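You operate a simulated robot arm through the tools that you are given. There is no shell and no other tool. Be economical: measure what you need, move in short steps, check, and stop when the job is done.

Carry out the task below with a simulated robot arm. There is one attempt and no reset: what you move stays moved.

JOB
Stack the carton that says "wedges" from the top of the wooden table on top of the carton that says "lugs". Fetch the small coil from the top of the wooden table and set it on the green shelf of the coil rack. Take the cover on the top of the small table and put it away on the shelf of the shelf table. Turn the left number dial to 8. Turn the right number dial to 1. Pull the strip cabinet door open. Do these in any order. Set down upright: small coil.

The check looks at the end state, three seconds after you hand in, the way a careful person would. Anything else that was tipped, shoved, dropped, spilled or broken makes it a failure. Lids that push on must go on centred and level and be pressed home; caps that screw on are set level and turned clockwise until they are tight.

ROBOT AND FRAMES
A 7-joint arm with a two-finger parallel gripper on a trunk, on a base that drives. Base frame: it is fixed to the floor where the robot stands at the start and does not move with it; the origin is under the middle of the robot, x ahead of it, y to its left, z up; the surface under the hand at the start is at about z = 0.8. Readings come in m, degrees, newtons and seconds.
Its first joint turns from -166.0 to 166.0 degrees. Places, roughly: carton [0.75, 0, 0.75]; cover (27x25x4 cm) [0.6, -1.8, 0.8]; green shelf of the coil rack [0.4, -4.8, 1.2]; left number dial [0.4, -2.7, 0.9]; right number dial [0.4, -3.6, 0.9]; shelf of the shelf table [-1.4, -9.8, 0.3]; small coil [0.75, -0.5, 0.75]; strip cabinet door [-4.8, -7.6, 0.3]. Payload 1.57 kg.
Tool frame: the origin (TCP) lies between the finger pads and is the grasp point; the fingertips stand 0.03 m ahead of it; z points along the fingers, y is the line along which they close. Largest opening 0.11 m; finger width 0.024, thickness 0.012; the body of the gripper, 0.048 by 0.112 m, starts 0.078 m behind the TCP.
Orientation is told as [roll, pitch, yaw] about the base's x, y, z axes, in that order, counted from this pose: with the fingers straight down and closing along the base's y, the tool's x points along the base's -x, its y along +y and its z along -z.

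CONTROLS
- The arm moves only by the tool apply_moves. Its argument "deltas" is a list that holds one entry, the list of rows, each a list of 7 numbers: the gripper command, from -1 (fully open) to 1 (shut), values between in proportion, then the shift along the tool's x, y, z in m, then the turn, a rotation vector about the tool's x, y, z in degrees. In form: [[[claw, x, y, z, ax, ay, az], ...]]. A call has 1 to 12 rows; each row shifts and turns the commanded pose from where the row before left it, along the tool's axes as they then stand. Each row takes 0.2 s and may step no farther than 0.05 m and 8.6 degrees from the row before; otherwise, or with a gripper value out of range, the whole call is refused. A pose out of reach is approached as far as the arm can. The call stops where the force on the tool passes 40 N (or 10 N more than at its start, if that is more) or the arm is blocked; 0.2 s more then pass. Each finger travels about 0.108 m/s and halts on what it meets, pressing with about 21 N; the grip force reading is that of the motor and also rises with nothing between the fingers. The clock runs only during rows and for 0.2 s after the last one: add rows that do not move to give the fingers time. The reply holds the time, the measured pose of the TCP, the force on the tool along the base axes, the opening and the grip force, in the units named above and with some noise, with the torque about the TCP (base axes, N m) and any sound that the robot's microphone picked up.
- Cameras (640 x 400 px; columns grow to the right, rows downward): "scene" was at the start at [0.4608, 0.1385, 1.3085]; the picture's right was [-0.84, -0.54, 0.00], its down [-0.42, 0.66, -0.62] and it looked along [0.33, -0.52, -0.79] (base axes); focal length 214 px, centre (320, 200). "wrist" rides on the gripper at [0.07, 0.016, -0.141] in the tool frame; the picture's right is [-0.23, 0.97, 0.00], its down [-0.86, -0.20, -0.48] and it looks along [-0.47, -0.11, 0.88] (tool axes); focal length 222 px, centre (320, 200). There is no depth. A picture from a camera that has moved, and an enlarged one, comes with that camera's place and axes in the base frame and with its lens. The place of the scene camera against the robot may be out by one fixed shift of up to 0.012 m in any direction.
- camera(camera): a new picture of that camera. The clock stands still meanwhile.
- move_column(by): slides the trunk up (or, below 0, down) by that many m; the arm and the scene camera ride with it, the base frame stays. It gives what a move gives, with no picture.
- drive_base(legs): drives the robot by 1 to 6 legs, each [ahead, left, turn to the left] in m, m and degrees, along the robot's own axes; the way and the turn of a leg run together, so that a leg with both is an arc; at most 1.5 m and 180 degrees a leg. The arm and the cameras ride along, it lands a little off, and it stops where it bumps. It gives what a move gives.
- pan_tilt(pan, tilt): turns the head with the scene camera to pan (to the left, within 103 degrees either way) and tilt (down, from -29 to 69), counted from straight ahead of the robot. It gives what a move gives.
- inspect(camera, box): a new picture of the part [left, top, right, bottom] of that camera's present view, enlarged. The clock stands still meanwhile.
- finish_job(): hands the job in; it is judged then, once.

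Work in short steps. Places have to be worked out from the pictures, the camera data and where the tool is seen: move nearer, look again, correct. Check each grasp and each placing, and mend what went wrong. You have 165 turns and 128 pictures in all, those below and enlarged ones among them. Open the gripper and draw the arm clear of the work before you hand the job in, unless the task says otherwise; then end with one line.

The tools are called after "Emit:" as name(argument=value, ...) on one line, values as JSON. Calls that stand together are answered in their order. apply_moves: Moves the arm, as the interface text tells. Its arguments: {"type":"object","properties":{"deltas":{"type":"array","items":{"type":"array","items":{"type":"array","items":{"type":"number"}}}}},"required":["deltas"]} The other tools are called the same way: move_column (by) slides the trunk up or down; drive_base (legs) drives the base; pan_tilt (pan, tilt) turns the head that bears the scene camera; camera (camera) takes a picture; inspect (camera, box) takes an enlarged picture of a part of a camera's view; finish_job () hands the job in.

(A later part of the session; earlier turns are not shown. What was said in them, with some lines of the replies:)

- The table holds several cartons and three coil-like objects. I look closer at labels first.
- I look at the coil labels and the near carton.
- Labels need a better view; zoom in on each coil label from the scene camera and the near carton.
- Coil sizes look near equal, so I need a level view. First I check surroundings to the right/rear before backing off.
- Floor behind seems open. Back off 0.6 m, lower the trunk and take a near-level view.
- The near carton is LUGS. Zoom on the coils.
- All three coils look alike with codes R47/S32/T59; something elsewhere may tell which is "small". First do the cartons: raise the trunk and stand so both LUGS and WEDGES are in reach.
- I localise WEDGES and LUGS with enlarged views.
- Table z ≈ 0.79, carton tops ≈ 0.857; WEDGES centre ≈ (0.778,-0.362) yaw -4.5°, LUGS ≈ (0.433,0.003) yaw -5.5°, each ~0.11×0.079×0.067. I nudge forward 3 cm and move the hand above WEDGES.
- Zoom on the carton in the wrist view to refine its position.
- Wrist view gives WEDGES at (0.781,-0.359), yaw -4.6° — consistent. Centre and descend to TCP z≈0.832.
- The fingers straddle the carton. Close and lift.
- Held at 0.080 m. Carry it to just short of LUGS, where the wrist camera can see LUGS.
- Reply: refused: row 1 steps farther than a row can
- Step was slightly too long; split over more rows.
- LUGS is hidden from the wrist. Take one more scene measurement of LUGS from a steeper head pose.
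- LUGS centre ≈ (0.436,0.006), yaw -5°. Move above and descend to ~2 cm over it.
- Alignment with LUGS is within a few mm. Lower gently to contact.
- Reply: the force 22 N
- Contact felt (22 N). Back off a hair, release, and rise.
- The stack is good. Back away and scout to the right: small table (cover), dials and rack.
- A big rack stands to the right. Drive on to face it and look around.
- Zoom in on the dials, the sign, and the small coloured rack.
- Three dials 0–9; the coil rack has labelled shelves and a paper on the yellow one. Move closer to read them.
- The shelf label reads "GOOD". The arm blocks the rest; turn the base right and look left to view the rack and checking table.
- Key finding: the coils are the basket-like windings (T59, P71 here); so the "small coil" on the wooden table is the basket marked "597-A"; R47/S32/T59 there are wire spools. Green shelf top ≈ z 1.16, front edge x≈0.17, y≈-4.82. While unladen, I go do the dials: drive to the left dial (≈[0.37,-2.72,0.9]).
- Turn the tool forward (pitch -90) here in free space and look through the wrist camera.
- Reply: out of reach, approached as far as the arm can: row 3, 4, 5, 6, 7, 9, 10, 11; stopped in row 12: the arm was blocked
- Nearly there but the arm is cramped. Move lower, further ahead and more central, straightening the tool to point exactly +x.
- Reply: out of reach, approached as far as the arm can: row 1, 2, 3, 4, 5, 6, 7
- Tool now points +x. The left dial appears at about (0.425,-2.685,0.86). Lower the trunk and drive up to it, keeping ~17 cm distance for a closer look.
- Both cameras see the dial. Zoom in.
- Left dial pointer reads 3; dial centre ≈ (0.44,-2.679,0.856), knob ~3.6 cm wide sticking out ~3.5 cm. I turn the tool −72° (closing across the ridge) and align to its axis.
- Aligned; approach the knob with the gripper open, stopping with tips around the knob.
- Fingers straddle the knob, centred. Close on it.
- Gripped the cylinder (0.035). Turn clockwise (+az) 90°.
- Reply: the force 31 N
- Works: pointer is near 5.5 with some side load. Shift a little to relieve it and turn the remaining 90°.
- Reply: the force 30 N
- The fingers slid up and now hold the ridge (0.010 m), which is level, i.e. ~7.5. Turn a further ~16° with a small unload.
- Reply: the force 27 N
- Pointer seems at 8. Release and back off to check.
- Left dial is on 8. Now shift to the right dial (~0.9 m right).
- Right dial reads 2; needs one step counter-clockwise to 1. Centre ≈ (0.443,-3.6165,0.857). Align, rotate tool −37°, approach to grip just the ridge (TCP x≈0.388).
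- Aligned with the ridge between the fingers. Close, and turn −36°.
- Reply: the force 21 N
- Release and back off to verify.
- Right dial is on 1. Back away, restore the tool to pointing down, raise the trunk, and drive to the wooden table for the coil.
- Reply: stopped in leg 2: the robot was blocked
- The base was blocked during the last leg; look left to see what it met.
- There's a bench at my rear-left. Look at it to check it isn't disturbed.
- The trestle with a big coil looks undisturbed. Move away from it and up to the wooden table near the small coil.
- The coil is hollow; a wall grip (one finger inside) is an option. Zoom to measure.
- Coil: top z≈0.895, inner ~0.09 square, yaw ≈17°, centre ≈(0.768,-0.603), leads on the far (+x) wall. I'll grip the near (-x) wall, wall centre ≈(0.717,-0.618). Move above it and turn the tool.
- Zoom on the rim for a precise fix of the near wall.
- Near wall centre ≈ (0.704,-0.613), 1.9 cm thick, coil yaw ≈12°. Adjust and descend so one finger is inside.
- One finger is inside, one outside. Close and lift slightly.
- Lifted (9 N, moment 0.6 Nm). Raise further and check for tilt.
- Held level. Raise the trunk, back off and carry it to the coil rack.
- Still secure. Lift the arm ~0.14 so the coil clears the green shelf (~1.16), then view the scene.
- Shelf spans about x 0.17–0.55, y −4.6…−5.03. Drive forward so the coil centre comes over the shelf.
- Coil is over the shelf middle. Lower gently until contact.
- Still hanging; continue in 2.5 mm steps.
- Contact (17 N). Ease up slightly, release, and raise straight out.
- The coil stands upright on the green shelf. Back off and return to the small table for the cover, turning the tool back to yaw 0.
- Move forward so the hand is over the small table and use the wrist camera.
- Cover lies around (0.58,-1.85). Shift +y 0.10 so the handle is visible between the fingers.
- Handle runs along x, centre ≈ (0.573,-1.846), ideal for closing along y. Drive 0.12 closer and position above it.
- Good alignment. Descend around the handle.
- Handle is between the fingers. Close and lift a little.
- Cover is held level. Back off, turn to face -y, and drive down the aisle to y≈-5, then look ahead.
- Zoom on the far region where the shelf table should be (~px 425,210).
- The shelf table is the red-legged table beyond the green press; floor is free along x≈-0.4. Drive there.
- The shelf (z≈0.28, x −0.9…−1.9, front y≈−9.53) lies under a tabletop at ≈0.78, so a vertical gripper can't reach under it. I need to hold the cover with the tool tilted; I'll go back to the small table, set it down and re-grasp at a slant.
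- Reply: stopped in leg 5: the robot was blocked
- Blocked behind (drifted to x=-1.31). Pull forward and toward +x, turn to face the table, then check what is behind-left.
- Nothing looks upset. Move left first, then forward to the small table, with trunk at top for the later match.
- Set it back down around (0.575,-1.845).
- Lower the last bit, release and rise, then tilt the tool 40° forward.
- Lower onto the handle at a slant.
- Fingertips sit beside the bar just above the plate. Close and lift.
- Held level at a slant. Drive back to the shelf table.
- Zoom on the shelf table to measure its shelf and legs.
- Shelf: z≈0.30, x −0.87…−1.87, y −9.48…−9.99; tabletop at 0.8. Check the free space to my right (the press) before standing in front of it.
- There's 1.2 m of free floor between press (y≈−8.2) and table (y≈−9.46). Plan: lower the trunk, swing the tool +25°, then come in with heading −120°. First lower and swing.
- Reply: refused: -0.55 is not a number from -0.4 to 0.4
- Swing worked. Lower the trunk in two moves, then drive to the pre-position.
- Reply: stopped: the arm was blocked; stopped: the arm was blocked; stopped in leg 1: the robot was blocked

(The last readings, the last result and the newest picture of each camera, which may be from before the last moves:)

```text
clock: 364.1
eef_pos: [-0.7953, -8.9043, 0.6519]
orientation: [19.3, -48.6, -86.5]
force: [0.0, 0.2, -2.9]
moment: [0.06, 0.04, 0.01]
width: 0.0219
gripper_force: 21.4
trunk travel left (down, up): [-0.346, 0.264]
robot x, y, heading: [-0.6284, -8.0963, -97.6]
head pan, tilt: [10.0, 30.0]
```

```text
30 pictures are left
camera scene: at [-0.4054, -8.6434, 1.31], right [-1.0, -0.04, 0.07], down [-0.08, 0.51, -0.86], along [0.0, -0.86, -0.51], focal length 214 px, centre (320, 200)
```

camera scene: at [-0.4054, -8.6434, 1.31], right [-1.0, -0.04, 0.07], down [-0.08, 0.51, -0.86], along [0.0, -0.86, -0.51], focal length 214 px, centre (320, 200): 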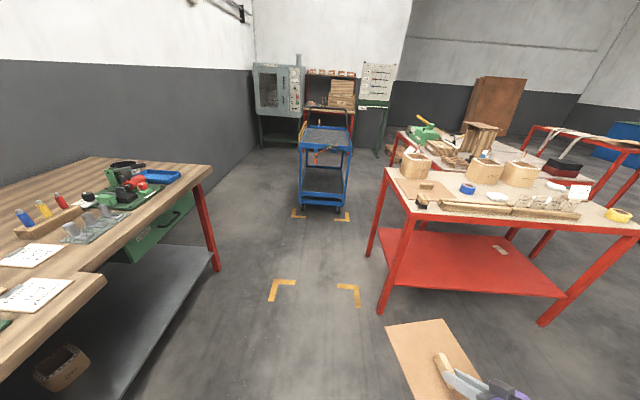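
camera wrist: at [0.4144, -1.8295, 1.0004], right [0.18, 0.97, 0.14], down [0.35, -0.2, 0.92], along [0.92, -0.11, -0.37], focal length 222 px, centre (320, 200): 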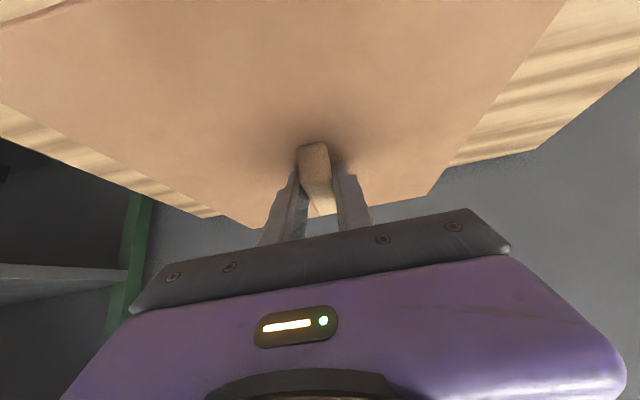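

Something blocked the arm (robot even tilts slightly): probably the elbow pressing on the press's stand at my right. Raise the trunk back at once and look right.

Emit:
move_column(by=0.26)

Emit:
pan_tilt(pan=-95, tilt=30)

Emit:
camera(camera="scene")

Emit:
camera(camera="wrist")

```text
clock: 366.8
eef_pos: [-0.8011, -8.9062, 0.9025]
orientation: [19.6, -48.0, -86.7]
force: [-1.1, 0.4, -3.0]
moment: [0.08, 0.03, 0.01]
width: 0.0216
gripper_force: 20.8
trunk travel left (down, up): [-0.606, 0.004]
robot x, y, heading: [-0.6308, -8.0943, -97.8]
head pan, tilt: [10.0, 30.0]
```

```text
clock: 368.6
eef_pos: [-0.8019, -8.9072, 0.9031]
orientation: [19.6, -47.9, -86.5]
force: [0.1, 0.3, -2.2]
moment: [0.06, 0.08, -0.03]
width: 0.0216
gripper_force: 20.7
trunk travel left (down, up): [-0.606, 0.004]
robot x, y, heading: [-0.6304, -8.0962, -97.8]
head pan, tilt: [-95.0, 30.0]
```

```text
29 pictures are left
camera scene: at [-0.5834, -8.5228, 1.5712], right [0.22, 0.98, 0.0], down [0.49, -0.11, -0.87], along [-0.85, 0.19, -0.5], focal length 214 px, centre (320, 200)
```

scene: 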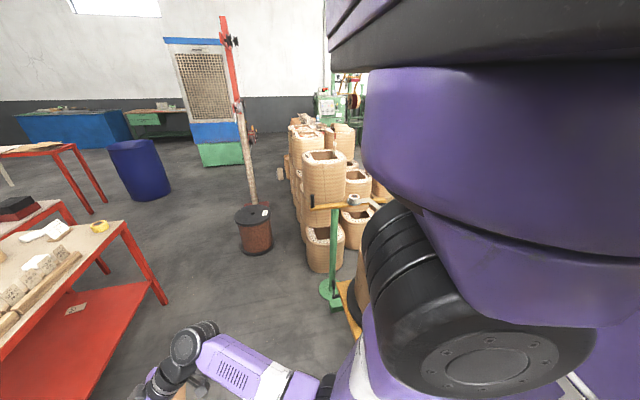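

```text
28 pictures are left
camera wrist: at [-0.842, -8.7603, 0.943], right [0.91, 0.14, 0.39], down [-0.33, -0.31, 0.89], along [0.25, -0.94, -0.23], focal length 222 px, centre (320, 200)
```

wrist: 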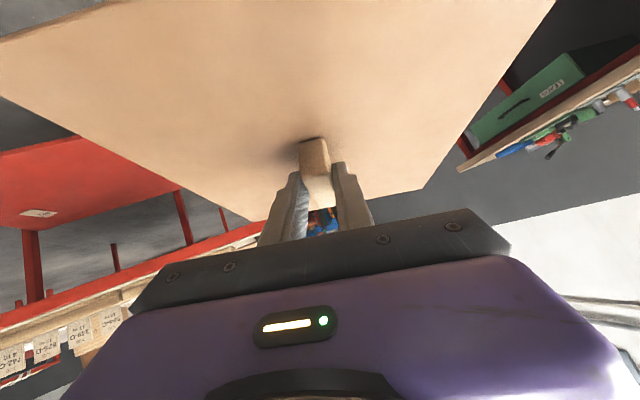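

Robot is level again and the stand looks unmoved; the elbow is over the press's side. Move away from it (+x and ahead), then re-level the tool.

Emit:
drive_base(legs=[[0.08, 0.17, 0], [0.25, 0, 0]])

Emit:
apply_moves(deltas=[[[1, 0, 0, 0, 2.21, 3.32, -3.93], [1, 0, 0, 0, 2.21, 3.32, -3.93], [1, 0, 0, 0, 2.22, 3.32, -3.93], [1, 0, 0, 0, 0, 0, 0]]])

Emit:
camera(camera="scene")

Emit:
camera(camera="wrist")

```text
clock: 371.6
eef_pos: [-0.6759, -9.2621, 0.9036]
orientation: [19.7, -47.9, -86.6]
force: [0.4, 0.2, -2.8]
moment: [0.09, 0.03, 0.01]
width: 0.0214
gripper_force: 21.0
trunk travel left (down, up): [-0.606, 0.004]
robot x, y, heading: [-0.5058, -8.4503, -97.4]
head pan, tilt: [-95.0, 30.0]
```

```text
clock: 372.6
eef_pos: [-0.6748, -9.2616, 0.9025]
orientation: [0.0, -39.9, -68.1]
force: [-0.2, 0.5, -2.2]
moment: [0.09, 0.02, -0.02]
width: 0.0216
gripper_force: 21.0
trunk travel left (down, up): [-0.606, 0.004]
robot x, y, heading: [-0.5047, -8.4551, -97.7]
head pan, tilt: [-95.0, 30.0]
```

```text
27 pictures are left
camera scene: at [-0.4578, -8.8792, 1.5712], right [0.22, 0.98, 0.0], down [0.49, -0.11, -0.87], along [-0.85, 0.19, -0.5], focal length 214 px, centre (320, 200)
```

scene: 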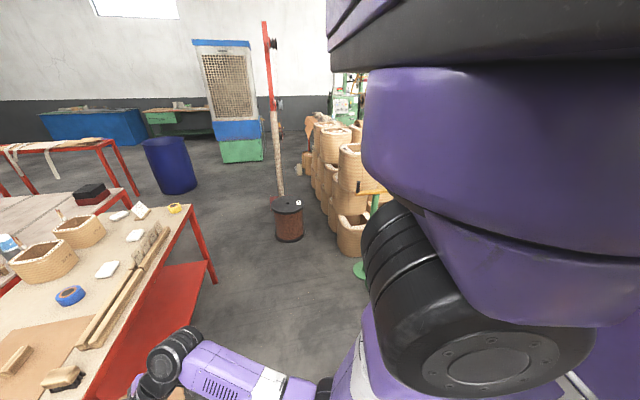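

```text
26 pictures are left
camera wrist: at [-0.7141, -9.1238, 0.9651], right [0.97, 0.2, 0.15], down [-0.05, -0.4, 0.92], along [0.24, -0.9, -0.37], focal length 222 px, centre (320, 200)
```

wrist: 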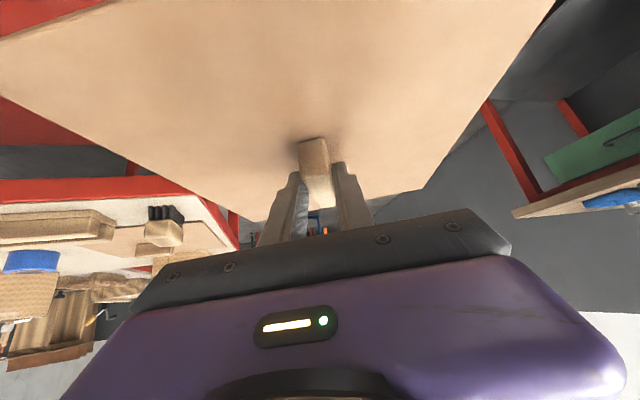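

Cover is level. Shift a bit further from the table corner, then lower the trunk in steps.

Emit:
drive_base(legs=[[-0.05, 0.1, 0]])

Emit:
move_column(by=-0.3)

```text
clock: 373.8
eef_pos: [-0.5677, -9.226, 0.9025]
orientation: [0.1, -39.9, -68.1]
force: [0.7, -0.5, -3.0]
moment: [0.05, 0.02, 0.03]
width: 0.0216
gripper_force: 20.8
trunk travel left (down, up): [-0.606, 0.004]
robot x, y, heading: [-0.3952, -8.4144, -97.8]
head pan, tilt: [-95.0, 30.0]
```

```text
clock: 376.8
eef_pos: [-0.5675, -9.2267, 0.602]
orientation: [0.0, -40.0, -68.2]
force: [-0.1, 0.3, -2.6]
moment: [0.06, 0.04, 0.0]
width: 0.0218
gripper_force: 20.8
trunk travel left (down, up): [-0.306, 0.304]
robot x, y, heading: [-0.3929, -8.4131, -97.4]
head pan, tilt: [-95.0, 30.0]
```

Emit:
move_column(by=-0.2)

Emit:
pan_tilt(pan=-30, tilt=40)

Emit:
camera(camera="scene")

```text
clock: 379.0
eef_pos: [-0.568, -9.2271, 0.4028]
orientation: [0.1, -40.0, -68.1]
force: [0.0, 0.0, -2.5]
moment: [0.08, 0.08, -0.02]
width: 0.0215
gripper_force: 21.1
trunk travel left (down, up): [-0.106, 0.504]
robot x, y, heading: [-0.3936, -8.4133, -97.9]
head pan, tilt: [-95.0, 30.0]
```

```text
clock: 380.3
eef_pos: [-0.568, -9.2261, 0.4022]
orientation: [0.2, -40.0, -68.3]
force: [-0.2, -0.4, -1.6]
moment: [0.06, 0.01, 0.0]
width: 0.0217
gripper_force: 20.9
trunk travel left (down, up): [-0.106, 0.504]
robot x, y, heading: [-0.3926, -8.4142, -97.8]
head pan, tilt: [-30.0, 40.0]
```

```text
25 pictures are left
camera scene: at [-0.3134, -8.9307, 1.0558], right [-0.79, 0.61, 0.0], down [0.39, 0.51, -0.77], along [-0.47, -0.61, -0.64], focal length 214 px, centre (320, 200)
```

scene: 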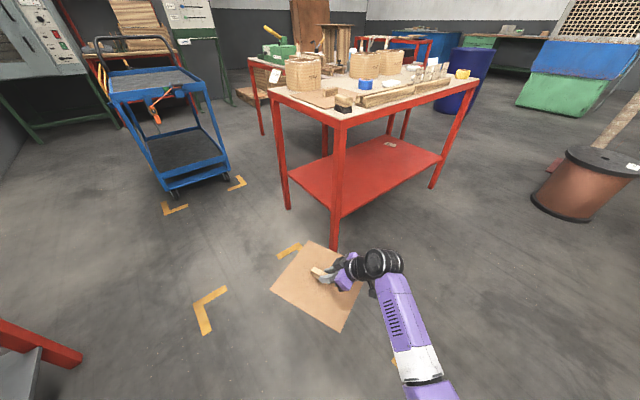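

Clear view now. Drive to the pre-insertion pose in front of the shelf, heading ≈ −119.5°.

Emit:
drive_base(legs=[[0.175, -0.12, -21.7]])

Emit:
camera(camera="scene")

```text
clock: 382.0
eef_pos: [-1.0222, -9.2353, 0.4011]
orientation: [0.0, -40.1, -89.7]
force: [0.5, -0.2, -2.7]
moment: [0.07, 0.02, 0.01]
width: 0.0219
gripper_force: 20.9
trunk travel left (down, up): [-0.106, 0.504]
robot x, y, heading: [-0.5643, -8.5422, -119.2]
head pan, tilt: [-30.0, 40.0]
```

```text
24 pictures are left
camera scene: at [-0.6787, -9.0557, 1.0558], right [-0.51, 0.86, 0.0], down [0.55, 0.33, -0.77], along [-0.66, -0.39, -0.64], focal length 214 px, centre (320, 200)
```

scene: 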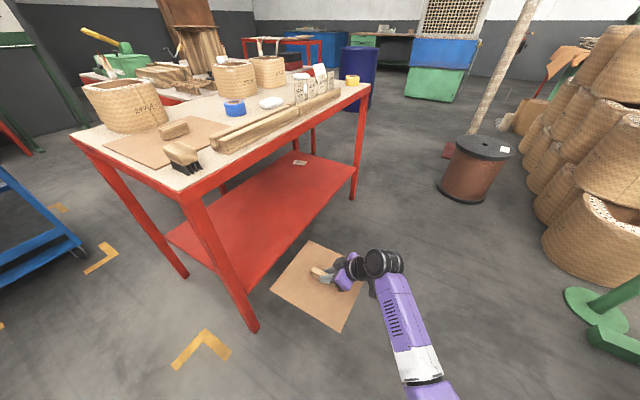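

Well positioned. Drive ahead 0.3 m into the shelf opening, then check.

Emit:
drive_base(legs=[[0.3, 0, 0]])

Emit:
camera(camera="scene")

Emit:
camera(camera="wrist")

```text
clock: 384.0
eef_pos: [-1.1659, -9.4918, 0.4017]
orientation: [0.1, -39.9, -89.7]
force: [0.3, 0.6, -3.5]
moment: [0.06, 0.0, -0.01]
width: 0.0218
gripper_force: 21.3
trunk travel left (down, up): [-0.106, 0.504]
robot x, y, heading: [-0.7148, -8.8011, -119.3]
head pan, tilt: [-30.0, 40.0]
```

```text
23 pictures are left
camera scene: at [-0.8229, -9.3129, 1.0558], right [-0.51, 0.86, 0.0], down [0.55, 0.33, -0.77], along [-0.66, -0.39, -0.64], focal length 214 px, centre (320, 200)
```

scene: 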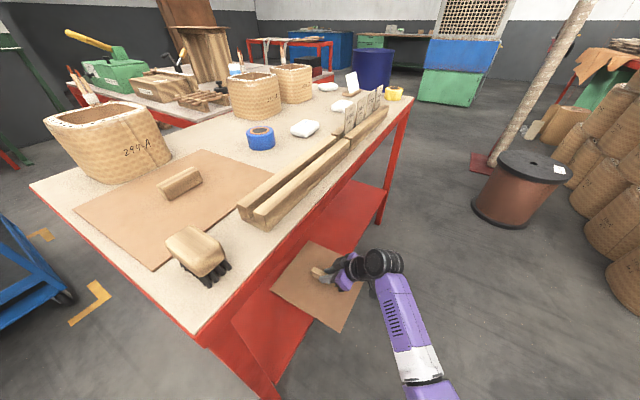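

```text
22 pictures are left
camera wrist: at [-1.1511, -9.3494, 0.4648], right [0.97, -0.17, 0.15], down [-0.2, -0.35, 0.92], along [-0.1, -0.92, -0.37], focal length 222 px, centre (320, 200)
```

wrist: 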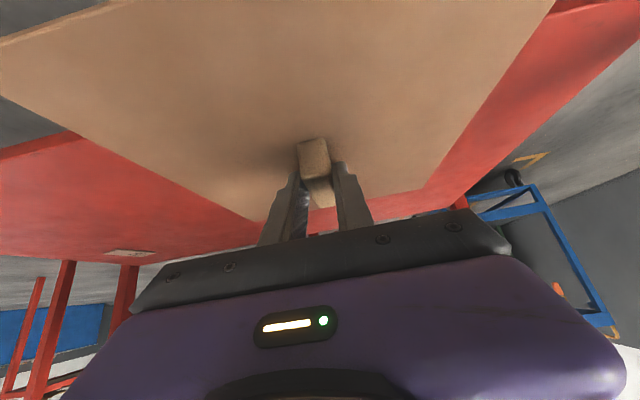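

Entering cleanly. To keep the head from going over the table, do the remaining 14 cm with the arm.

Emit:
apply_moves(deltas=[[[1, -0.0268, -0.0075, 0.0225, 0, 0, 0], [1, -0.0268, -0.0075, 0.0225, 0, 0, 0], [1, -0.0268, -0.0075, 0.0225, 0, 0, 0], [1, -0.0268, -0.0075, 0.0225, 0, 0, 0], [1, 0, 0, 0, 0, 0, 0]]])

Emit:
camera(camera="scene")

```text
clock: 385.2
eef_pos: [-1.1982, -9.6306, 0.4019]
orientation: [0.1, -39.9, -89.7]
force: [0.4, -0.6, -4.1]
moment: [0.05, -0.01, 0.0]
width: 0.0216
gripper_force: 21.4
trunk travel left (down, up): [-0.106, 0.504]
robot x, y, heading: [-0.7091, -8.8009, -119.3]
head pan, tilt: [-30.0, 40.0]
```

```text
21 pictures are left
camera scene: at [-0.8228, -9.3129, 1.0558], right [-0.51, 0.86, 0.0], down [0.55, 0.33, -0.77], along [-0.66, -0.39, -0.64], focal length 214 px, centre (320, 200)
```

scene: 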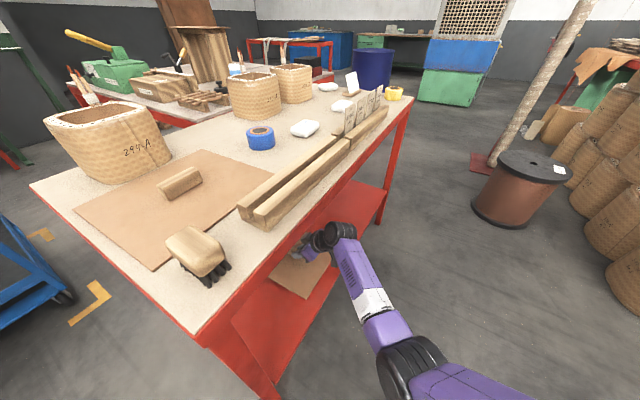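

Cover is over the shelf. Lower gently.

Emit:
apply_moves(deltas=[[[1, -0.0019, 0, 0.0249, 0, 0, 0], [1, 0.0077, 0, 0.0092, 0, 0, 0], [1, 0.0026, 0, 0.0031, 0, 0, 0], [1, 0.0026, 0, 0.0031, 0, 0, 0], [1, 0, 0, 0, 0, 0, 0]]])

```text
clock: 386.4
eef_pos: [-1.1967, -9.6491, 0.3639]
orientation: [0.1, -39.9, -89.7]
force: [-0.3, 0.4, -3.3]
moment: [0.11, 0.01, -0.02]
width: 0.0216
gripper_force: 21.2
trunk travel left (down, up): [-0.106, 0.504]
robot x, y, heading: [-0.7122, -8.8008, -119.1]
head pan, tilt: [-30.0, 40.0]
```

Emit:
apply_moves(deltas=[[[1, 0.0026, 0, 0.0031, 0, 0, 0], [1, 0.0026, 0, 0.0031, 0, 0, 0], [1, 0.0026, 0, 0.0031, 0, 0, 0], [1, 0, 0, 0, 0, 0, 0]]])

```text
clock: 387.4
eef_pos: [-1.1949, -9.65, 0.3511]
orientation: [0.1, -39.9, -89.7]
force: [-0.3, 0.4, -2.6]
moment: [0.07, 0.01, 0.01]
width: 0.0218
gripper_force: 21.4
trunk travel left (down, up): [-0.106, 0.504]
robot x, y, heading: [-0.709, -8.8, -118.9]
head pan, tilt: [-30.0, 40.0]
```

Emit:
apply_moves(deltas=[[[1, 0.0019, 0, 0.0023, 0, 0, 0], [1, 0.0019, 0, 0.0023, 0, 0, 0], [1, 0.0019, 0, 0.0023, 0, 0, 0], [1, 0, 0, 0, 0, 0, 0]]])

```text
clock: 388.4
eef_pos: [-1.1974, -9.6507, 0.3443]
orientation: [0.0, -40.2, -89.7]
force: [0.9, 5.6, 17.4]
moment: [-0.13, -0.05, 0.06]
width: 0.0218
gripper_force: 20.9
trunk travel left (down, up): [-0.106, 0.504]
robot x, y, heading: [-0.7119, -8.7998, -119.1]
head pan, tilt: [-30.0, 40.0]
```

Contact at z≈0.344. Release and withdraw along the tool axis.

Emit:
apply_moves(deltas=[[[1, -0.001, 0, -0.0012, 0, 0, 0], [0.5, 0, 0, 0, 0, 0, 0], [0.2, 0, 0, 0, 0, 0, 0], [-0.2, 0, 0, 0, 0, 0, 0], [-0.2, 0, 0, 0, 0, 0, 0], [-0.2, 0, 0, -0.03, 0, 0, 0], [-0.2, 0, 0, -0.04, 0, 0, 0], [-0.2, 0.02, 0, -0.02, 0, 0, 0], [-0.2, 0.03, 0, -0.02, 0, 0, 0], [-0.2, 0.03, 0, -0.02, 0, 0, 0]]])

Emit:
camera(camera="wrist")

```text
clock: 390.6
eef_pos: [-1.198, -9.5049, 0.3942]
orientation: [0.1, -40.1, -89.7]
force: [0.8, 0.3, -0.2]
moment: [0.01, 0.05, -0.01]
width: 0.0661
gripper_force: 0.0
trunk travel left (down, up): [-0.106, 0.504]
robot x, y, heading: [-0.7077, -8.8014, -119.3]
head pan, tilt: [-30.0, 40.0]
```

```text
20 pictures are left
camera wrist: at [-1.1817, -9.3614, 0.4557], right [0.97, -0.17, 0.15], down [-0.2, -0.35, 0.92], along [-0.1, -0.92, -0.37], focal length 222 px, centre (320, 200)
```

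wrist: 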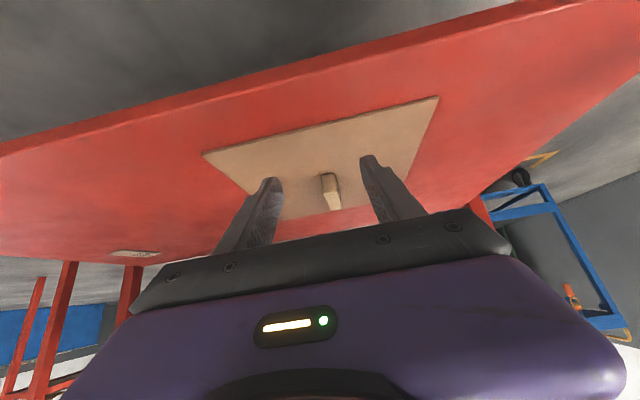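

Cover lies flat on the shelf. Back out, raise the trunk, turn to face -x, and look toward the strip cabinet.

Emit:
drive_base(legs=[[-0.22, 0, 0], [0, 0.2, -61]])

Emit:
move_column(by=0.35)

Emit:
pan_tilt(pan=0, tilt=15)

Emit:
camera(camera="scene")

```text
clock: 394.9
eef_pos: [-1.3551, -8.7038, 0.3932]
orientation: [0.1, -39.9, -149.7]
force: [-1.1, -0.7, 1.2]
moment: [-0.02, -0.03, -0.02]
width: 0.0659
gripper_force: 0.0
trunk travel left (down, up): [-0.106, 0.504]
robot x, y, heading: [-0.501, -8.773, -179.1]
head pan, tilt: [-30.0, 40.0]
```

```text
clock: 398.4
eef_pos: [-1.3538, -8.704, 0.7434]
orientation: [0.1, -39.9, -149.8]
force: [-0.6, 0.5, -0.3]
moment: [-0.05, 0.01, -0.04]
width: 0.0661
gripper_force: 0.1
trunk travel left (down, up): [-0.456, 0.154]
robot x, y, heading: [-0.5013, -8.7784, -179.3]
head pan, tilt: [-30.0, 40.0]
```

```text
clock: 399.3
eef_pos: [-1.3552, -8.7045, 0.7426]
orientation: [0.1, -39.9, -149.7]
force: [-0.1, -0.9, 0.7]
moment: [0.01, -0.07, 0.0]
width: 0.0659
gripper_force: 0.1
trunk travel left (down, up): [-0.456, 0.154]
robot x, y, heading: [-0.5031, -8.776, -179.3]
head pan, tilt: [0.0, 15.0]
```

```text
19 pictures are left
camera scene: at [-1.0268, -8.9802, 1.4453], right [-0.01, 1.0, 0.0], down [0.26, 0.0, -0.97], along [-0.97, -0.01, -0.26], focal length 214 px, centre (320, 200)
```

scene: 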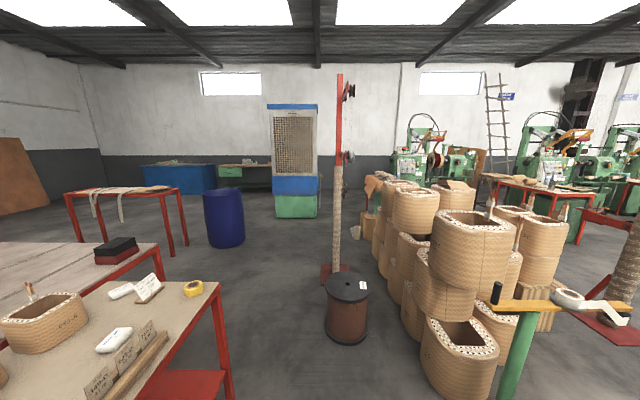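

The strip cabinet (≈(−4.8,−7.6)) is hidden behind the coil stack; the west gap by the copper spool is too tight. I'll go back north past the press and look west from y≈−6.6.

Emit:
move_column(by=0.15)

Emit:
drive_base(legs=[[-0.15, -0.2, 0], [0, 0, 89], [-1.0, 0, 0], [-1.0, 0, 0], [-0.2, 0, 0], [0, 0, -89]])

Emit:
camera(camera="scene")

```text
clock: 401.1
eef_pos: [-1.3555, -8.7043, 0.8918]
orientation: [0.1, -39.9, -149.8]
force: [0.2, 0.3, 0.3]
moment: [0.01, -0.03, 0.03]
width: 0.0658
gripper_force: 0.1
trunk travel left (down, up): [-0.606, 0.004]
robot x, y, heading: [-0.504, -8.7757, -179.3]
head pan, tilt: [0.0, 15.0]
```

```text
clock: 421.1
eef_pos: [-1.2496, -6.3513, 0.8922]
orientation: [0.0, -39.8, -148.1]
force: [-0.2, 0.4, -0.8]
moment: [-0.03, 0.01, 0.01]
width: 0.0658
gripper_force: 0.0
trunk travel left (down, up): [-0.606, 0.004]
robot x, y, heading: [-0.3935, -6.3981, -177.7]
head pan, tilt: [0.0, 15.0]
```

```text
18 pictures are left
camera scene: at [-0.914, -6.6163, 1.5954], right [-0.04, 1.0, 0.0], down [0.26, 0.01, -0.97], along [-0.97, -0.04, -0.26], focal length 214 px, centre (320, 200)
```

scene: 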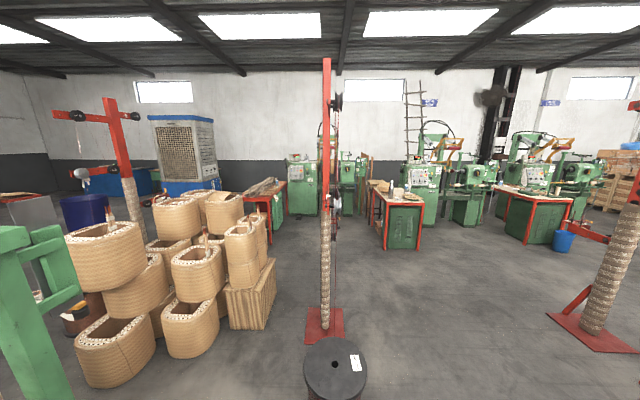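

The strip cabinet should be the green cabinet at px (270,205). Zoom in.

Emit:
inspect(camera="scene", box=[225, 165, 345, 255])

```text
4.44 times, centred on (285, 210) of scene
camera zoom: at [-0.914, -6.6163, 1.5954], right [-0.04, 1.0, 0.0], down [0.26, 0.01, -0.97], along [-0.97, -0.04, -0.26], focal length 953 px, centre (476, 156)
```

zoom: 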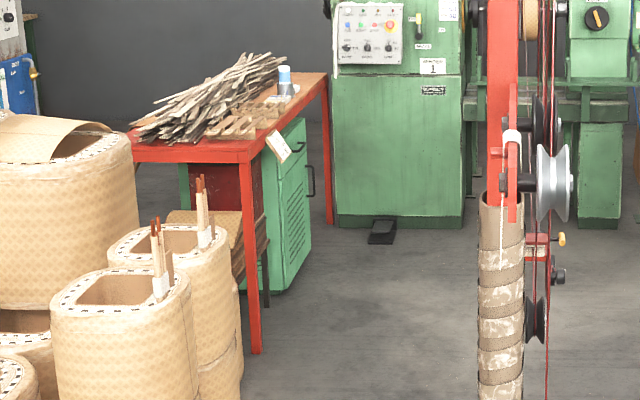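

The cabinet (under the red table with wood strips) has its door facing +y, handle at its −x side, around (−4.88,−7.5,0.42). Route: west along y≈−5.5 past the pole, then turn to face −y.

Emit:
drive_base(legs=[[0.45, -0.9, -2], [1.3, 0, 0], [1.0, 0, 0]])

Emit:
pan_tilt(pan=25, tilt=25)

Emit:
camera(camera="scene")

```text
clock: 437.3
eef_pos: [-4.0257, -5.3816, 0.8927]
orientation: [0.0, -39.8, -151.8]
force: [-0.1, 0.6, -0.3]
moment: [0.0, -0.05, 0.01]
width: 0.0659
gripper_force: 0.0
trunk travel left (down, up): [-0.606, 0.004]
robot x, y, heading: [-3.1734, -5.4848, 178.7]
head pan, tilt: [0.0, 15.0]
```

```text
clock: 438.2
eef_pos: [-4.0248, -5.3815, 0.8925]
orientation: [0.1, -39.8, -151.8]
force: [0.0, 0.2, -0.4]
moment: [0.01, 0.04, 0.0]
width: 0.066
gripper_force: 0.0
trunk travel left (down, up): [-0.606, 0.004]
robot x, y, heading: [-3.1796, -5.4834, 178.8]
head pan, tilt: [25.0, 25.0]
```

```text
16 pictures are left
camera scene: at [-3.6978, -5.7089, 1.5792], right [-0.4, 0.92, 0.0], down [0.39, 0.17, -0.91], along [-0.83, -0.36, -0.42], focal length 214 px, centre (320, 200)
```

scene: 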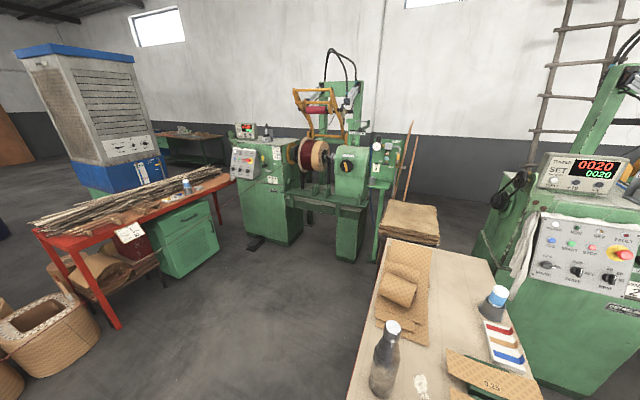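

A bench with bottles is close ahead: back off before turning. First zoom the cabinet front.

Emit:
inspect(camera="scene", box=[140, 190, 240, 285])

Emit:
drive_base(legs=[[-0.3, 0, 0], [0, 0, 91], [0.85, -1.0, 0]])

```text
4.21 times, centred on (190, 238) of scene
camera zoom: at [-3.6978, -5.7089, 1.5792], right [-0.4, 0.92, 0.0], down [0.39, 0.17, -0.91], along [-0.83, -0.36, -0.42], focal length 903 px, centre (867, 42)
```

zoom: 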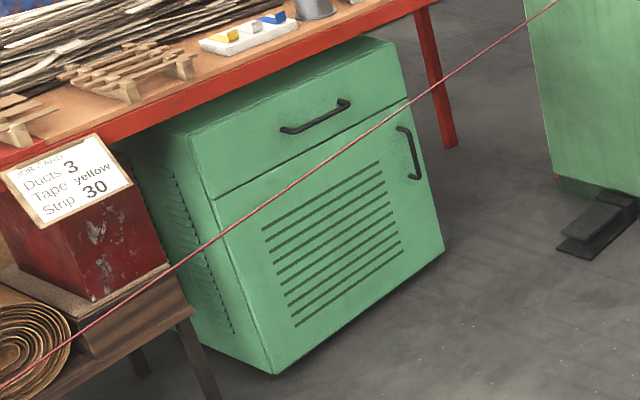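

```text
clock: 450.2
eef_pos: [-4.0267, -7.1464, 0.8927]
orientation: [0.1, -39.9, -63.2]
force: [-0.1, -0.9, -0.3]
moment: [0.03, 0.03, 0.02]
width: 0.0659
gripper_force: 0.1
trunk travel left (down, up): [-0.606, 0.004]
robot x, y, heading: [-3.9035, -6.2994, -92.6]
head pan, tilt: [25.0, 25.0]
```

Handle ≈ (−5.0,−7.52,0.38), door hinge at x≈−4.57 (width ~0.48). There's a thin red cord nearby; look before moving on.

Emit:
pan_tilt(pan=-35, tilt=25)

Emit:
camera(camera="scene")

```text
clock: 451.5
eef_pos: [-4.0274, -7.1473, 0.8932]
orientation: [0.1, -39.9, -63.1]
force: [-0.5, 0.2, -0.7]
moment: [-0.01, -0.02, 0.0]
width: 0.0661
gripper_force: 0.1
trunk travel left (down, up): [-0.606, 0.004]
robot x, y, heading: [-3.9042, -6.2954, -92.7]
head pan, tilt: [-35.0, 25.0]
```

```text
14 pictures are left
camera scene: at [-3.7873, -6.8062, 1.5792], right [-0.79, 0.61, 0.0], down [0.26, 0.33, -0.91], along [-0.55, -0.72, -0.42], focal length 214 px, centre (320, 200)
```

scene: 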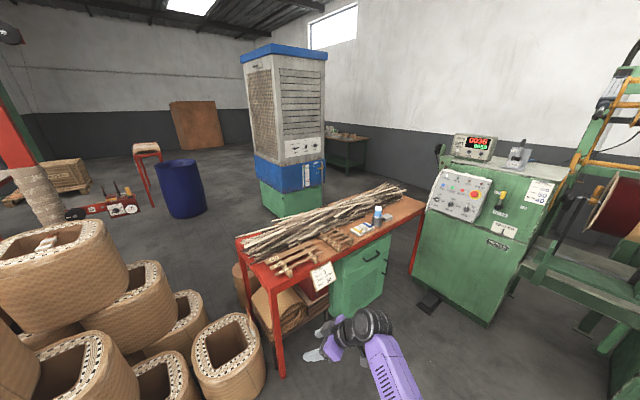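

No obstruction in view. Adjust tool yaw, drive to stand before the cabinet (heading ≈ −105°), and lower the trunk.

Emit:
apply_moves(deltas=[[[-1, 0, 0, 0, 4.5, 0, 5.36], [-1, 0, 0, 0, 4.5, 0, 5.36], [-1, 0, 0, 0, 0, 0, 0]]])

Emit:
drive_base(legs=[[0.375, -0.744, -12.3]])

Emit:
move_column(by=-0.3)

Emit:
move_column(by=-0.2)

Emit:
camera(camera="wrist")

```text
clock: 452.3
eef_pos: [-4.0261, -7.1463, 0.8927]
orientation: [0.0, -39.9, -77.3]
force: [0.5, -0.5, 0.2]
moment: [-0.02, 0.01, 0.0]
width: 0.11
gripper_force: 0.0
trunk travel left (down, up): [-0.606, 0.004]
robot x, y, heading: [-3.9066, -6.2994, -92.6]
head pan, tilt: [-35.0, 25.0]
```

```text
clock: 456.8
eef_pos: [-4.9857, -7.3675, 0.8938]
orientation: [0.0, -39.9, -88.7]
force: [-0.6, 0.1, -0.5]
moment: [0.02, 0.04, -0.01]
width: 0.11
gripper_force: 0.0
trunk travel left (down, up): [-0.606, 0.004]
robot x, y, heading: [-4.7011, -6.5628, -104.1]
head pan, tilt: [-35.0, 25.0]
```

```text
clock: 459.8
eef_pos: [-4.9855, -7.3663, 0.5924]
orientation: [0.0, -39.9, -88.7]
force: [0.2, 0.4, -0.2]
moment: [0.01, 0.03, 0.0]
width: 0.11
gripper_force: 0.1
trunk travel left (down, up): [-0.306, 0.304]
robot x, y, heading: [-4.6973, -6.5595, -104.2]
head pan, tilt: [-35.0, 25.0]
```

```text
clock: 461.9
eef_pos: [-4.9859, -7.3662, 0.3925]
orientation: [-0.1, -40.0, -88.7]
force: [-0.7, 0.1, 0.0]
moment: [0.01, -0.01, -0.03]
width: 0.1101
gripper_force: 0.0
trunk travel left (down, up): [-0.106, 0.504]
robot x, y, heading: [-4.6925, -6.5581, -104.2]
head pan, tilt: [-35.0, 25.0]
```

```text
13 pictures are left
camera wrist: at [-4.9726, -7.2233, 0.4553], right [0.98, -0.15, 0.15], down [-0.19, -0.35, 0.92], along [-0.09, -0.92, -0.37], focal length 222 px, centre (320, 200)
```

wrist: 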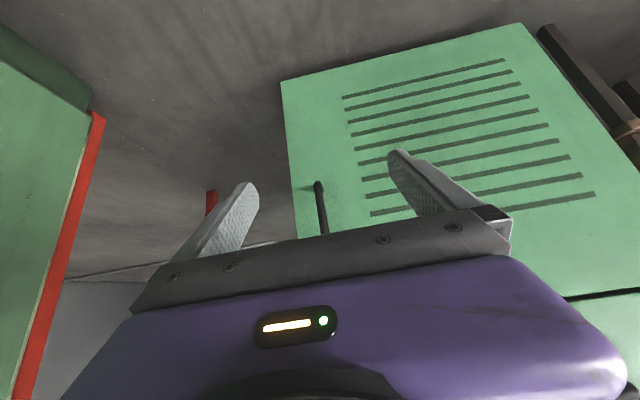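

The handle is between the fingers in view, lower end at z≈0.31. Advance toward it.

Emit:
apply_moves(deltas=[[[-1, -0.0272, -0.004, 0.0254, 0, 0, 0], [-1, -0.0272, -0.004, 0.0254, 0, 0, 0], [-1, -0.0272, -0.004, 0.0254, 0, 0, 0], [-1, -0.018, -0.004, 0.017, 0, 0, 0], [-1, 0, 0, 0, 0, 0, 0]]])

Emit:
camera(camera="wrist")

```text
clock: 463.1
eef_pos: [-4.9977, -7.5045, 0.3876]
orientation: [0.0, -39.9, -88.7]
force: [-0.5, -0.1, 0.1]
moment: [-0.01, -0.01, 0.02]
width: 0.11
gripper_force: 0.1
trunk travel left (down, up): [-0.106, 0.504]
robot x, y, heading: [-4.6964, -6.5613, -104.2]
head pan, tilt: [-35.0, 25.0]
```

```text
12 pictures are left
camera wrist: at [-4.985, -7.3599, 0.4495], right [0.98, -0.15, 0.15], down [-0.19, -0.35, 0.92], along [-0.09, -0.92, -0.37], focal length 222 px, centre (320, 200)
```

wrist: 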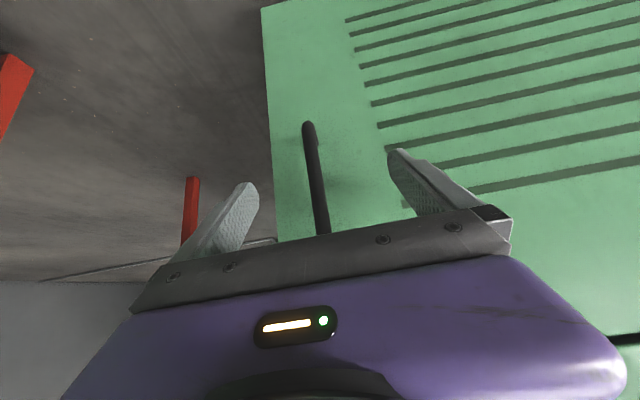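

Advance 1.3 cm more and close on the bar.

Emit:
apply_moves(deltas=[[[-1, -0.01, -0.003, 0.0083, 0, 0, 0], [0.2, 0, 0, 0, 0, 0, 0], [1, 0, 0, 0, 0, 0, 0], [1, 0, 0, 0, 0, 0, 0], [1, 0, 0, 0, 0, 0, 0], [1, 0, 0, 0, 0, 0, 0]]])

```text
clock: 464.5
eef_pos: [-5.0014, -7.5159, 0.3861]
orientation: [-0.1, -39.9, -88.7]
force: [-2.0, 0.6, -2.4]
moment: [-0.13, 0.08, -0.05]
width: 0.012
gripper_force: 29.0
trunk travel left (down, up): [-0.106, 0.504]
robot x, y, heading: [-4.6943, -6.5605, -104.2]
head pan, tilt: [-35.0, 25.0]
```

Gripped the bar. Pull along the door's arc, first ~30°.

Emit:
apply_moves(deltas=[[[1, 0.0283, 0.0048, -0.0237, 0, 0, 0], [1, 0.0289, 0.0109, -0.0243, 0, 0, 0], [1, 0.0274, 0.0128, -0.023, 0, 0, 0], [1, 0.0273, 0.0158, -0.0229, 0, 0, 0], [1, 0.0253, 0.0187, -0.0213, 0, 0, 0], [1, 0.0238, 0.0207, -0.02, 0, 0, 0]]])

Emit:
camera(camera="wrist")

```text
clock: 465.9
eef_pos: [-4.9245, -7.3037, 0.3866]
orientation: [-0.2, -39.9, -88.7]
force: [-7.3, 4.7, 2.4]
moment: [-0.19, -1.0, -0.14]
width: 0.012
gripper_force: 29.1
trunk travel left (down, up): [-0.106, 0.504]
robot x, y, heading: [-4.6981, -6.5604, -104.1]
head pan, tilt: [-35.0, 25.0]
```

```text
11 pictures are left
camera wrist: at [-4.9111, -7.1604, 0.4491], right [0.98, -0.15, 0.15], down [-0.19, -0.35, 0.92], along [-0.09, -0.92, -0.37], focal length 222 px, centre (320, 200)
```

wrist: 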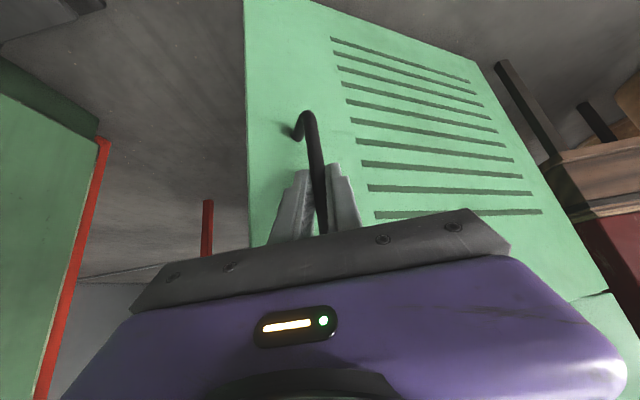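

Door swings freely (~30°). Continue along the arc to ~50°, letting the tool yaw follow a little.

Emit:
apply_moves(deltas=[[[1, 0.0226, 0.0247, -0.0189, 3.2, 0, 3.8], [1, 0.0227, 0.0241, -0.019, 3.2, 0, 3.8], [1, 0.0227, 0.0248, -0.019, 3.2, 0, 3.8], [1, 0.0229, 0.0235, -0.0193, 0, 0, 0]]])

```text
clock: 466.9
eef_pos: [-4.8153, -7.1964, 0.3842]
orientation: [0.0, -39.7, -103.8]
force: [-13.4, 17.9, 12.5]
moment: [0.14, -0.94, -0.14]
width: 0.0121
gripper_force: 28.6
trunk travel left (down, up): [-0.106, 0.504]
robot x, y, heading: [-4.6974, -6.561, -104.2]
head pan, tilt: [-35.0, 25.0]
```

Door at ≈50°. Continue by moving the base along the chord so the arm doesn't get cramped.

Emit:
drive_base(legs=[[-0.055, 0.052, 0]])

```text
clock: 468.0
eef_pos: [-4.7478, -7.1586, 0.3843]
orientation: [0.3, -40.0, -103.5]
force: [9.8, -19.6, -13.3]
moment: [-0.28, -1.08, 0.03]
width: 0.0119
gripper_force: 29.6
trunk travel left (down, up): [-0.106, 0.504]
robot x, y, heading: [-4.6285, -6.522, -103.7]
head pan, tilt: [-35.0, 25.0]
```

Emit:
drive_base(legs=[[-0.038, 0.066, 0]])

Emit:
camera(camera="wrist")

```text
clock: 469.0
eef_pos: [-4.672, -7.136, 0.3831]
orientation: [0.4, -39.8, -103.3]
force: [-5.7, 24.0, -3.4]
moment: [-0.17, -0.57, -0.02]
width: 0.0121
gripper_force: 29.4
trunk travel left (down, up): [-0.106, 0.504]
robot x, y, heading: [-4.5575, -6.4992, -104.0]
head pan, tilt: [-35.0, 25.0]
```

```text
10 pictures are left
camera wrist: at [-4.6234, -7.001, 0.4472], right [0.91, -0.39, 0.15], down [-0.28, -0.3, 0.91], along [-0.31, -0.87, -0.38], focal length 222 px, centre (320, 200)
```

wrist: 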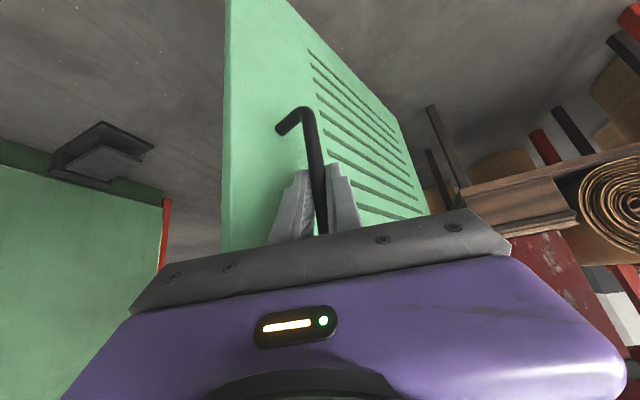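

Door ≈70°. One more swing to ~85°.

Emit:
drive_base(legs=[[-0.026, 0.053, 0], [-0.019, 0.053, 0]])

```text
clock: 470.5
eef_pos: [-4.5577, -7.1187, 0.3844]
orientation: [0.4, -39.8, -103.3]
force: [-1.2, -6.9, 2.8]
moment: [-0.48, -0.58, -0.37]
width: 0.0119
gripper_force: 29.2
trunk travel left (down, up): [-0.106, 0.504]
robot x, y, heading: [-4.4394, -6.4772, -104.2]
head pan, tilt: [-35.0, 25.0]
```

Door is ≈86° open. Release and withdraw along the tool axis.

Emit:
apply_moves(deltas=[[[0.7, 0, 0, 0, 0, 0, 0], [0.6, 0, 0, 0, 0, 0, 0], [0.6, 0, 0, 0, 0, 0, 0], [0.6, 0, 0, -0.02, 0, 0, 0], [0.6, 0, 0, -0.04, 0, 0, 0], [0.6, 0, 0, -0.04, 0, 0, 0], [0.6, 0, 0, 0, 0, 0, 0]]])

Emit:
drive_base(legs=[[-0.15, 0, 0]])

Emit:
pan_tilt(pan=-10, tilt=30)

Emit:
camera(camera="scene")

```text
clock: 472.1
eef_pos: [-4.5428, -7.053, 0.4613]
orientation: [0.3, -39.7, -103.4]
force: [-0.9, -0.4, 0.0]
moment: [0.01, 0.01, -0.01]
width: 0.0217
gripper_force: 0.0
trunk travel left (down, up): [-0.106, 0.504]
robot x, y, heading: [-4.44, -6.4807, -103.9]
head pan, tilt: [-35.0, 25.0]
```

```text
clock: 473.5
eef_pos: [-4.5061, -6.9092, 0.4598]
orientation: [0.3, -39.8, -103.3]
force: [-0.3, 0.3, 0.6]
moment: [-0.01, 0.01, 0.02]
width: 0.0219
gripper_force: 0.0
trunk travel left (down, up): [-0.106, 0.504]
robot x, y, heading: [-4.4067, -6.3343, -103.5]
head pan, tilt: [-35.0, 25.0]
```

```text
clock: 474.4
eef_pos: [-4.5072, -6.9095, 0.4602]
orientation: [0.3, -39.7, -103.3]
force: [0.4, -0.1, -0.2]
moment: [0.0, 0.01, 0.02]
width: 0.0217
gripper_force: 0.0
trunk travel left (down, up): [-0.106, 0.504]
robot x, y, heading: [-4.4074, -6.3349, -103.8]
head pan, tilt: [-10.0, 30.0]
```

```text
9 pictures are left
camera scene: at [-4.3587, -6.8792, 1.0712], right [-0.91, 0.41, 0.0], down [0.2, 0.46, -0.87], along [-0.35, -0.79, -0.5], focal length 214 px, centre (320, 200)
```

scene: 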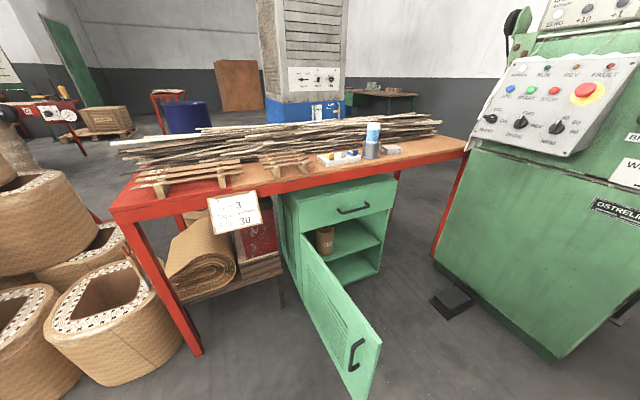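

Door stands open and everything else is in place. Open the gripper fully, draw clear, and hand in.

Emit:
apply_moves(deltas=[[[-1, 0, 0, -0.02, 0, 0, 0], [-1, 0, 0, -0.02, 0, 0, 0], [-1, 0, 0, 0, 0, 0, 0], [-1, 0, 0, 0, 0, 0, 0]]])

Emit:
finish_job()

```text
clock: 475.4
eef_pos: [-4.4987, -6.8889, 0.4795]
orientation: [0.3, -39.9, -103.4]
force: [-0.1, 0.4, 0.0]
moment: [0.04, 0.0, 0.03]
width: 0.11
gripper_force: 0.1
out of reach, approached as far as the arm can: row 2
trunk travel left (down, up): [-0.106, 0.504]
robot x, y, heading: [-4.4086, -6.3341, -104.0]
head pan, tilt: [-10.0, 30.0]
```

```text
The job is handed in.
```

I finished all six tasks and handed the job in: wedges carton on lugs, small coil upright on the green shelf, cover on the shelf-table shelf, left dial at 8, right dial at 1, and strip cabinet door open about 85°. While driving I bumped a coil trestle and what was probably the spool table, and the arm pressed against something, probably the green press. None of them looked moved or tipped in the pictures I took afterwards.
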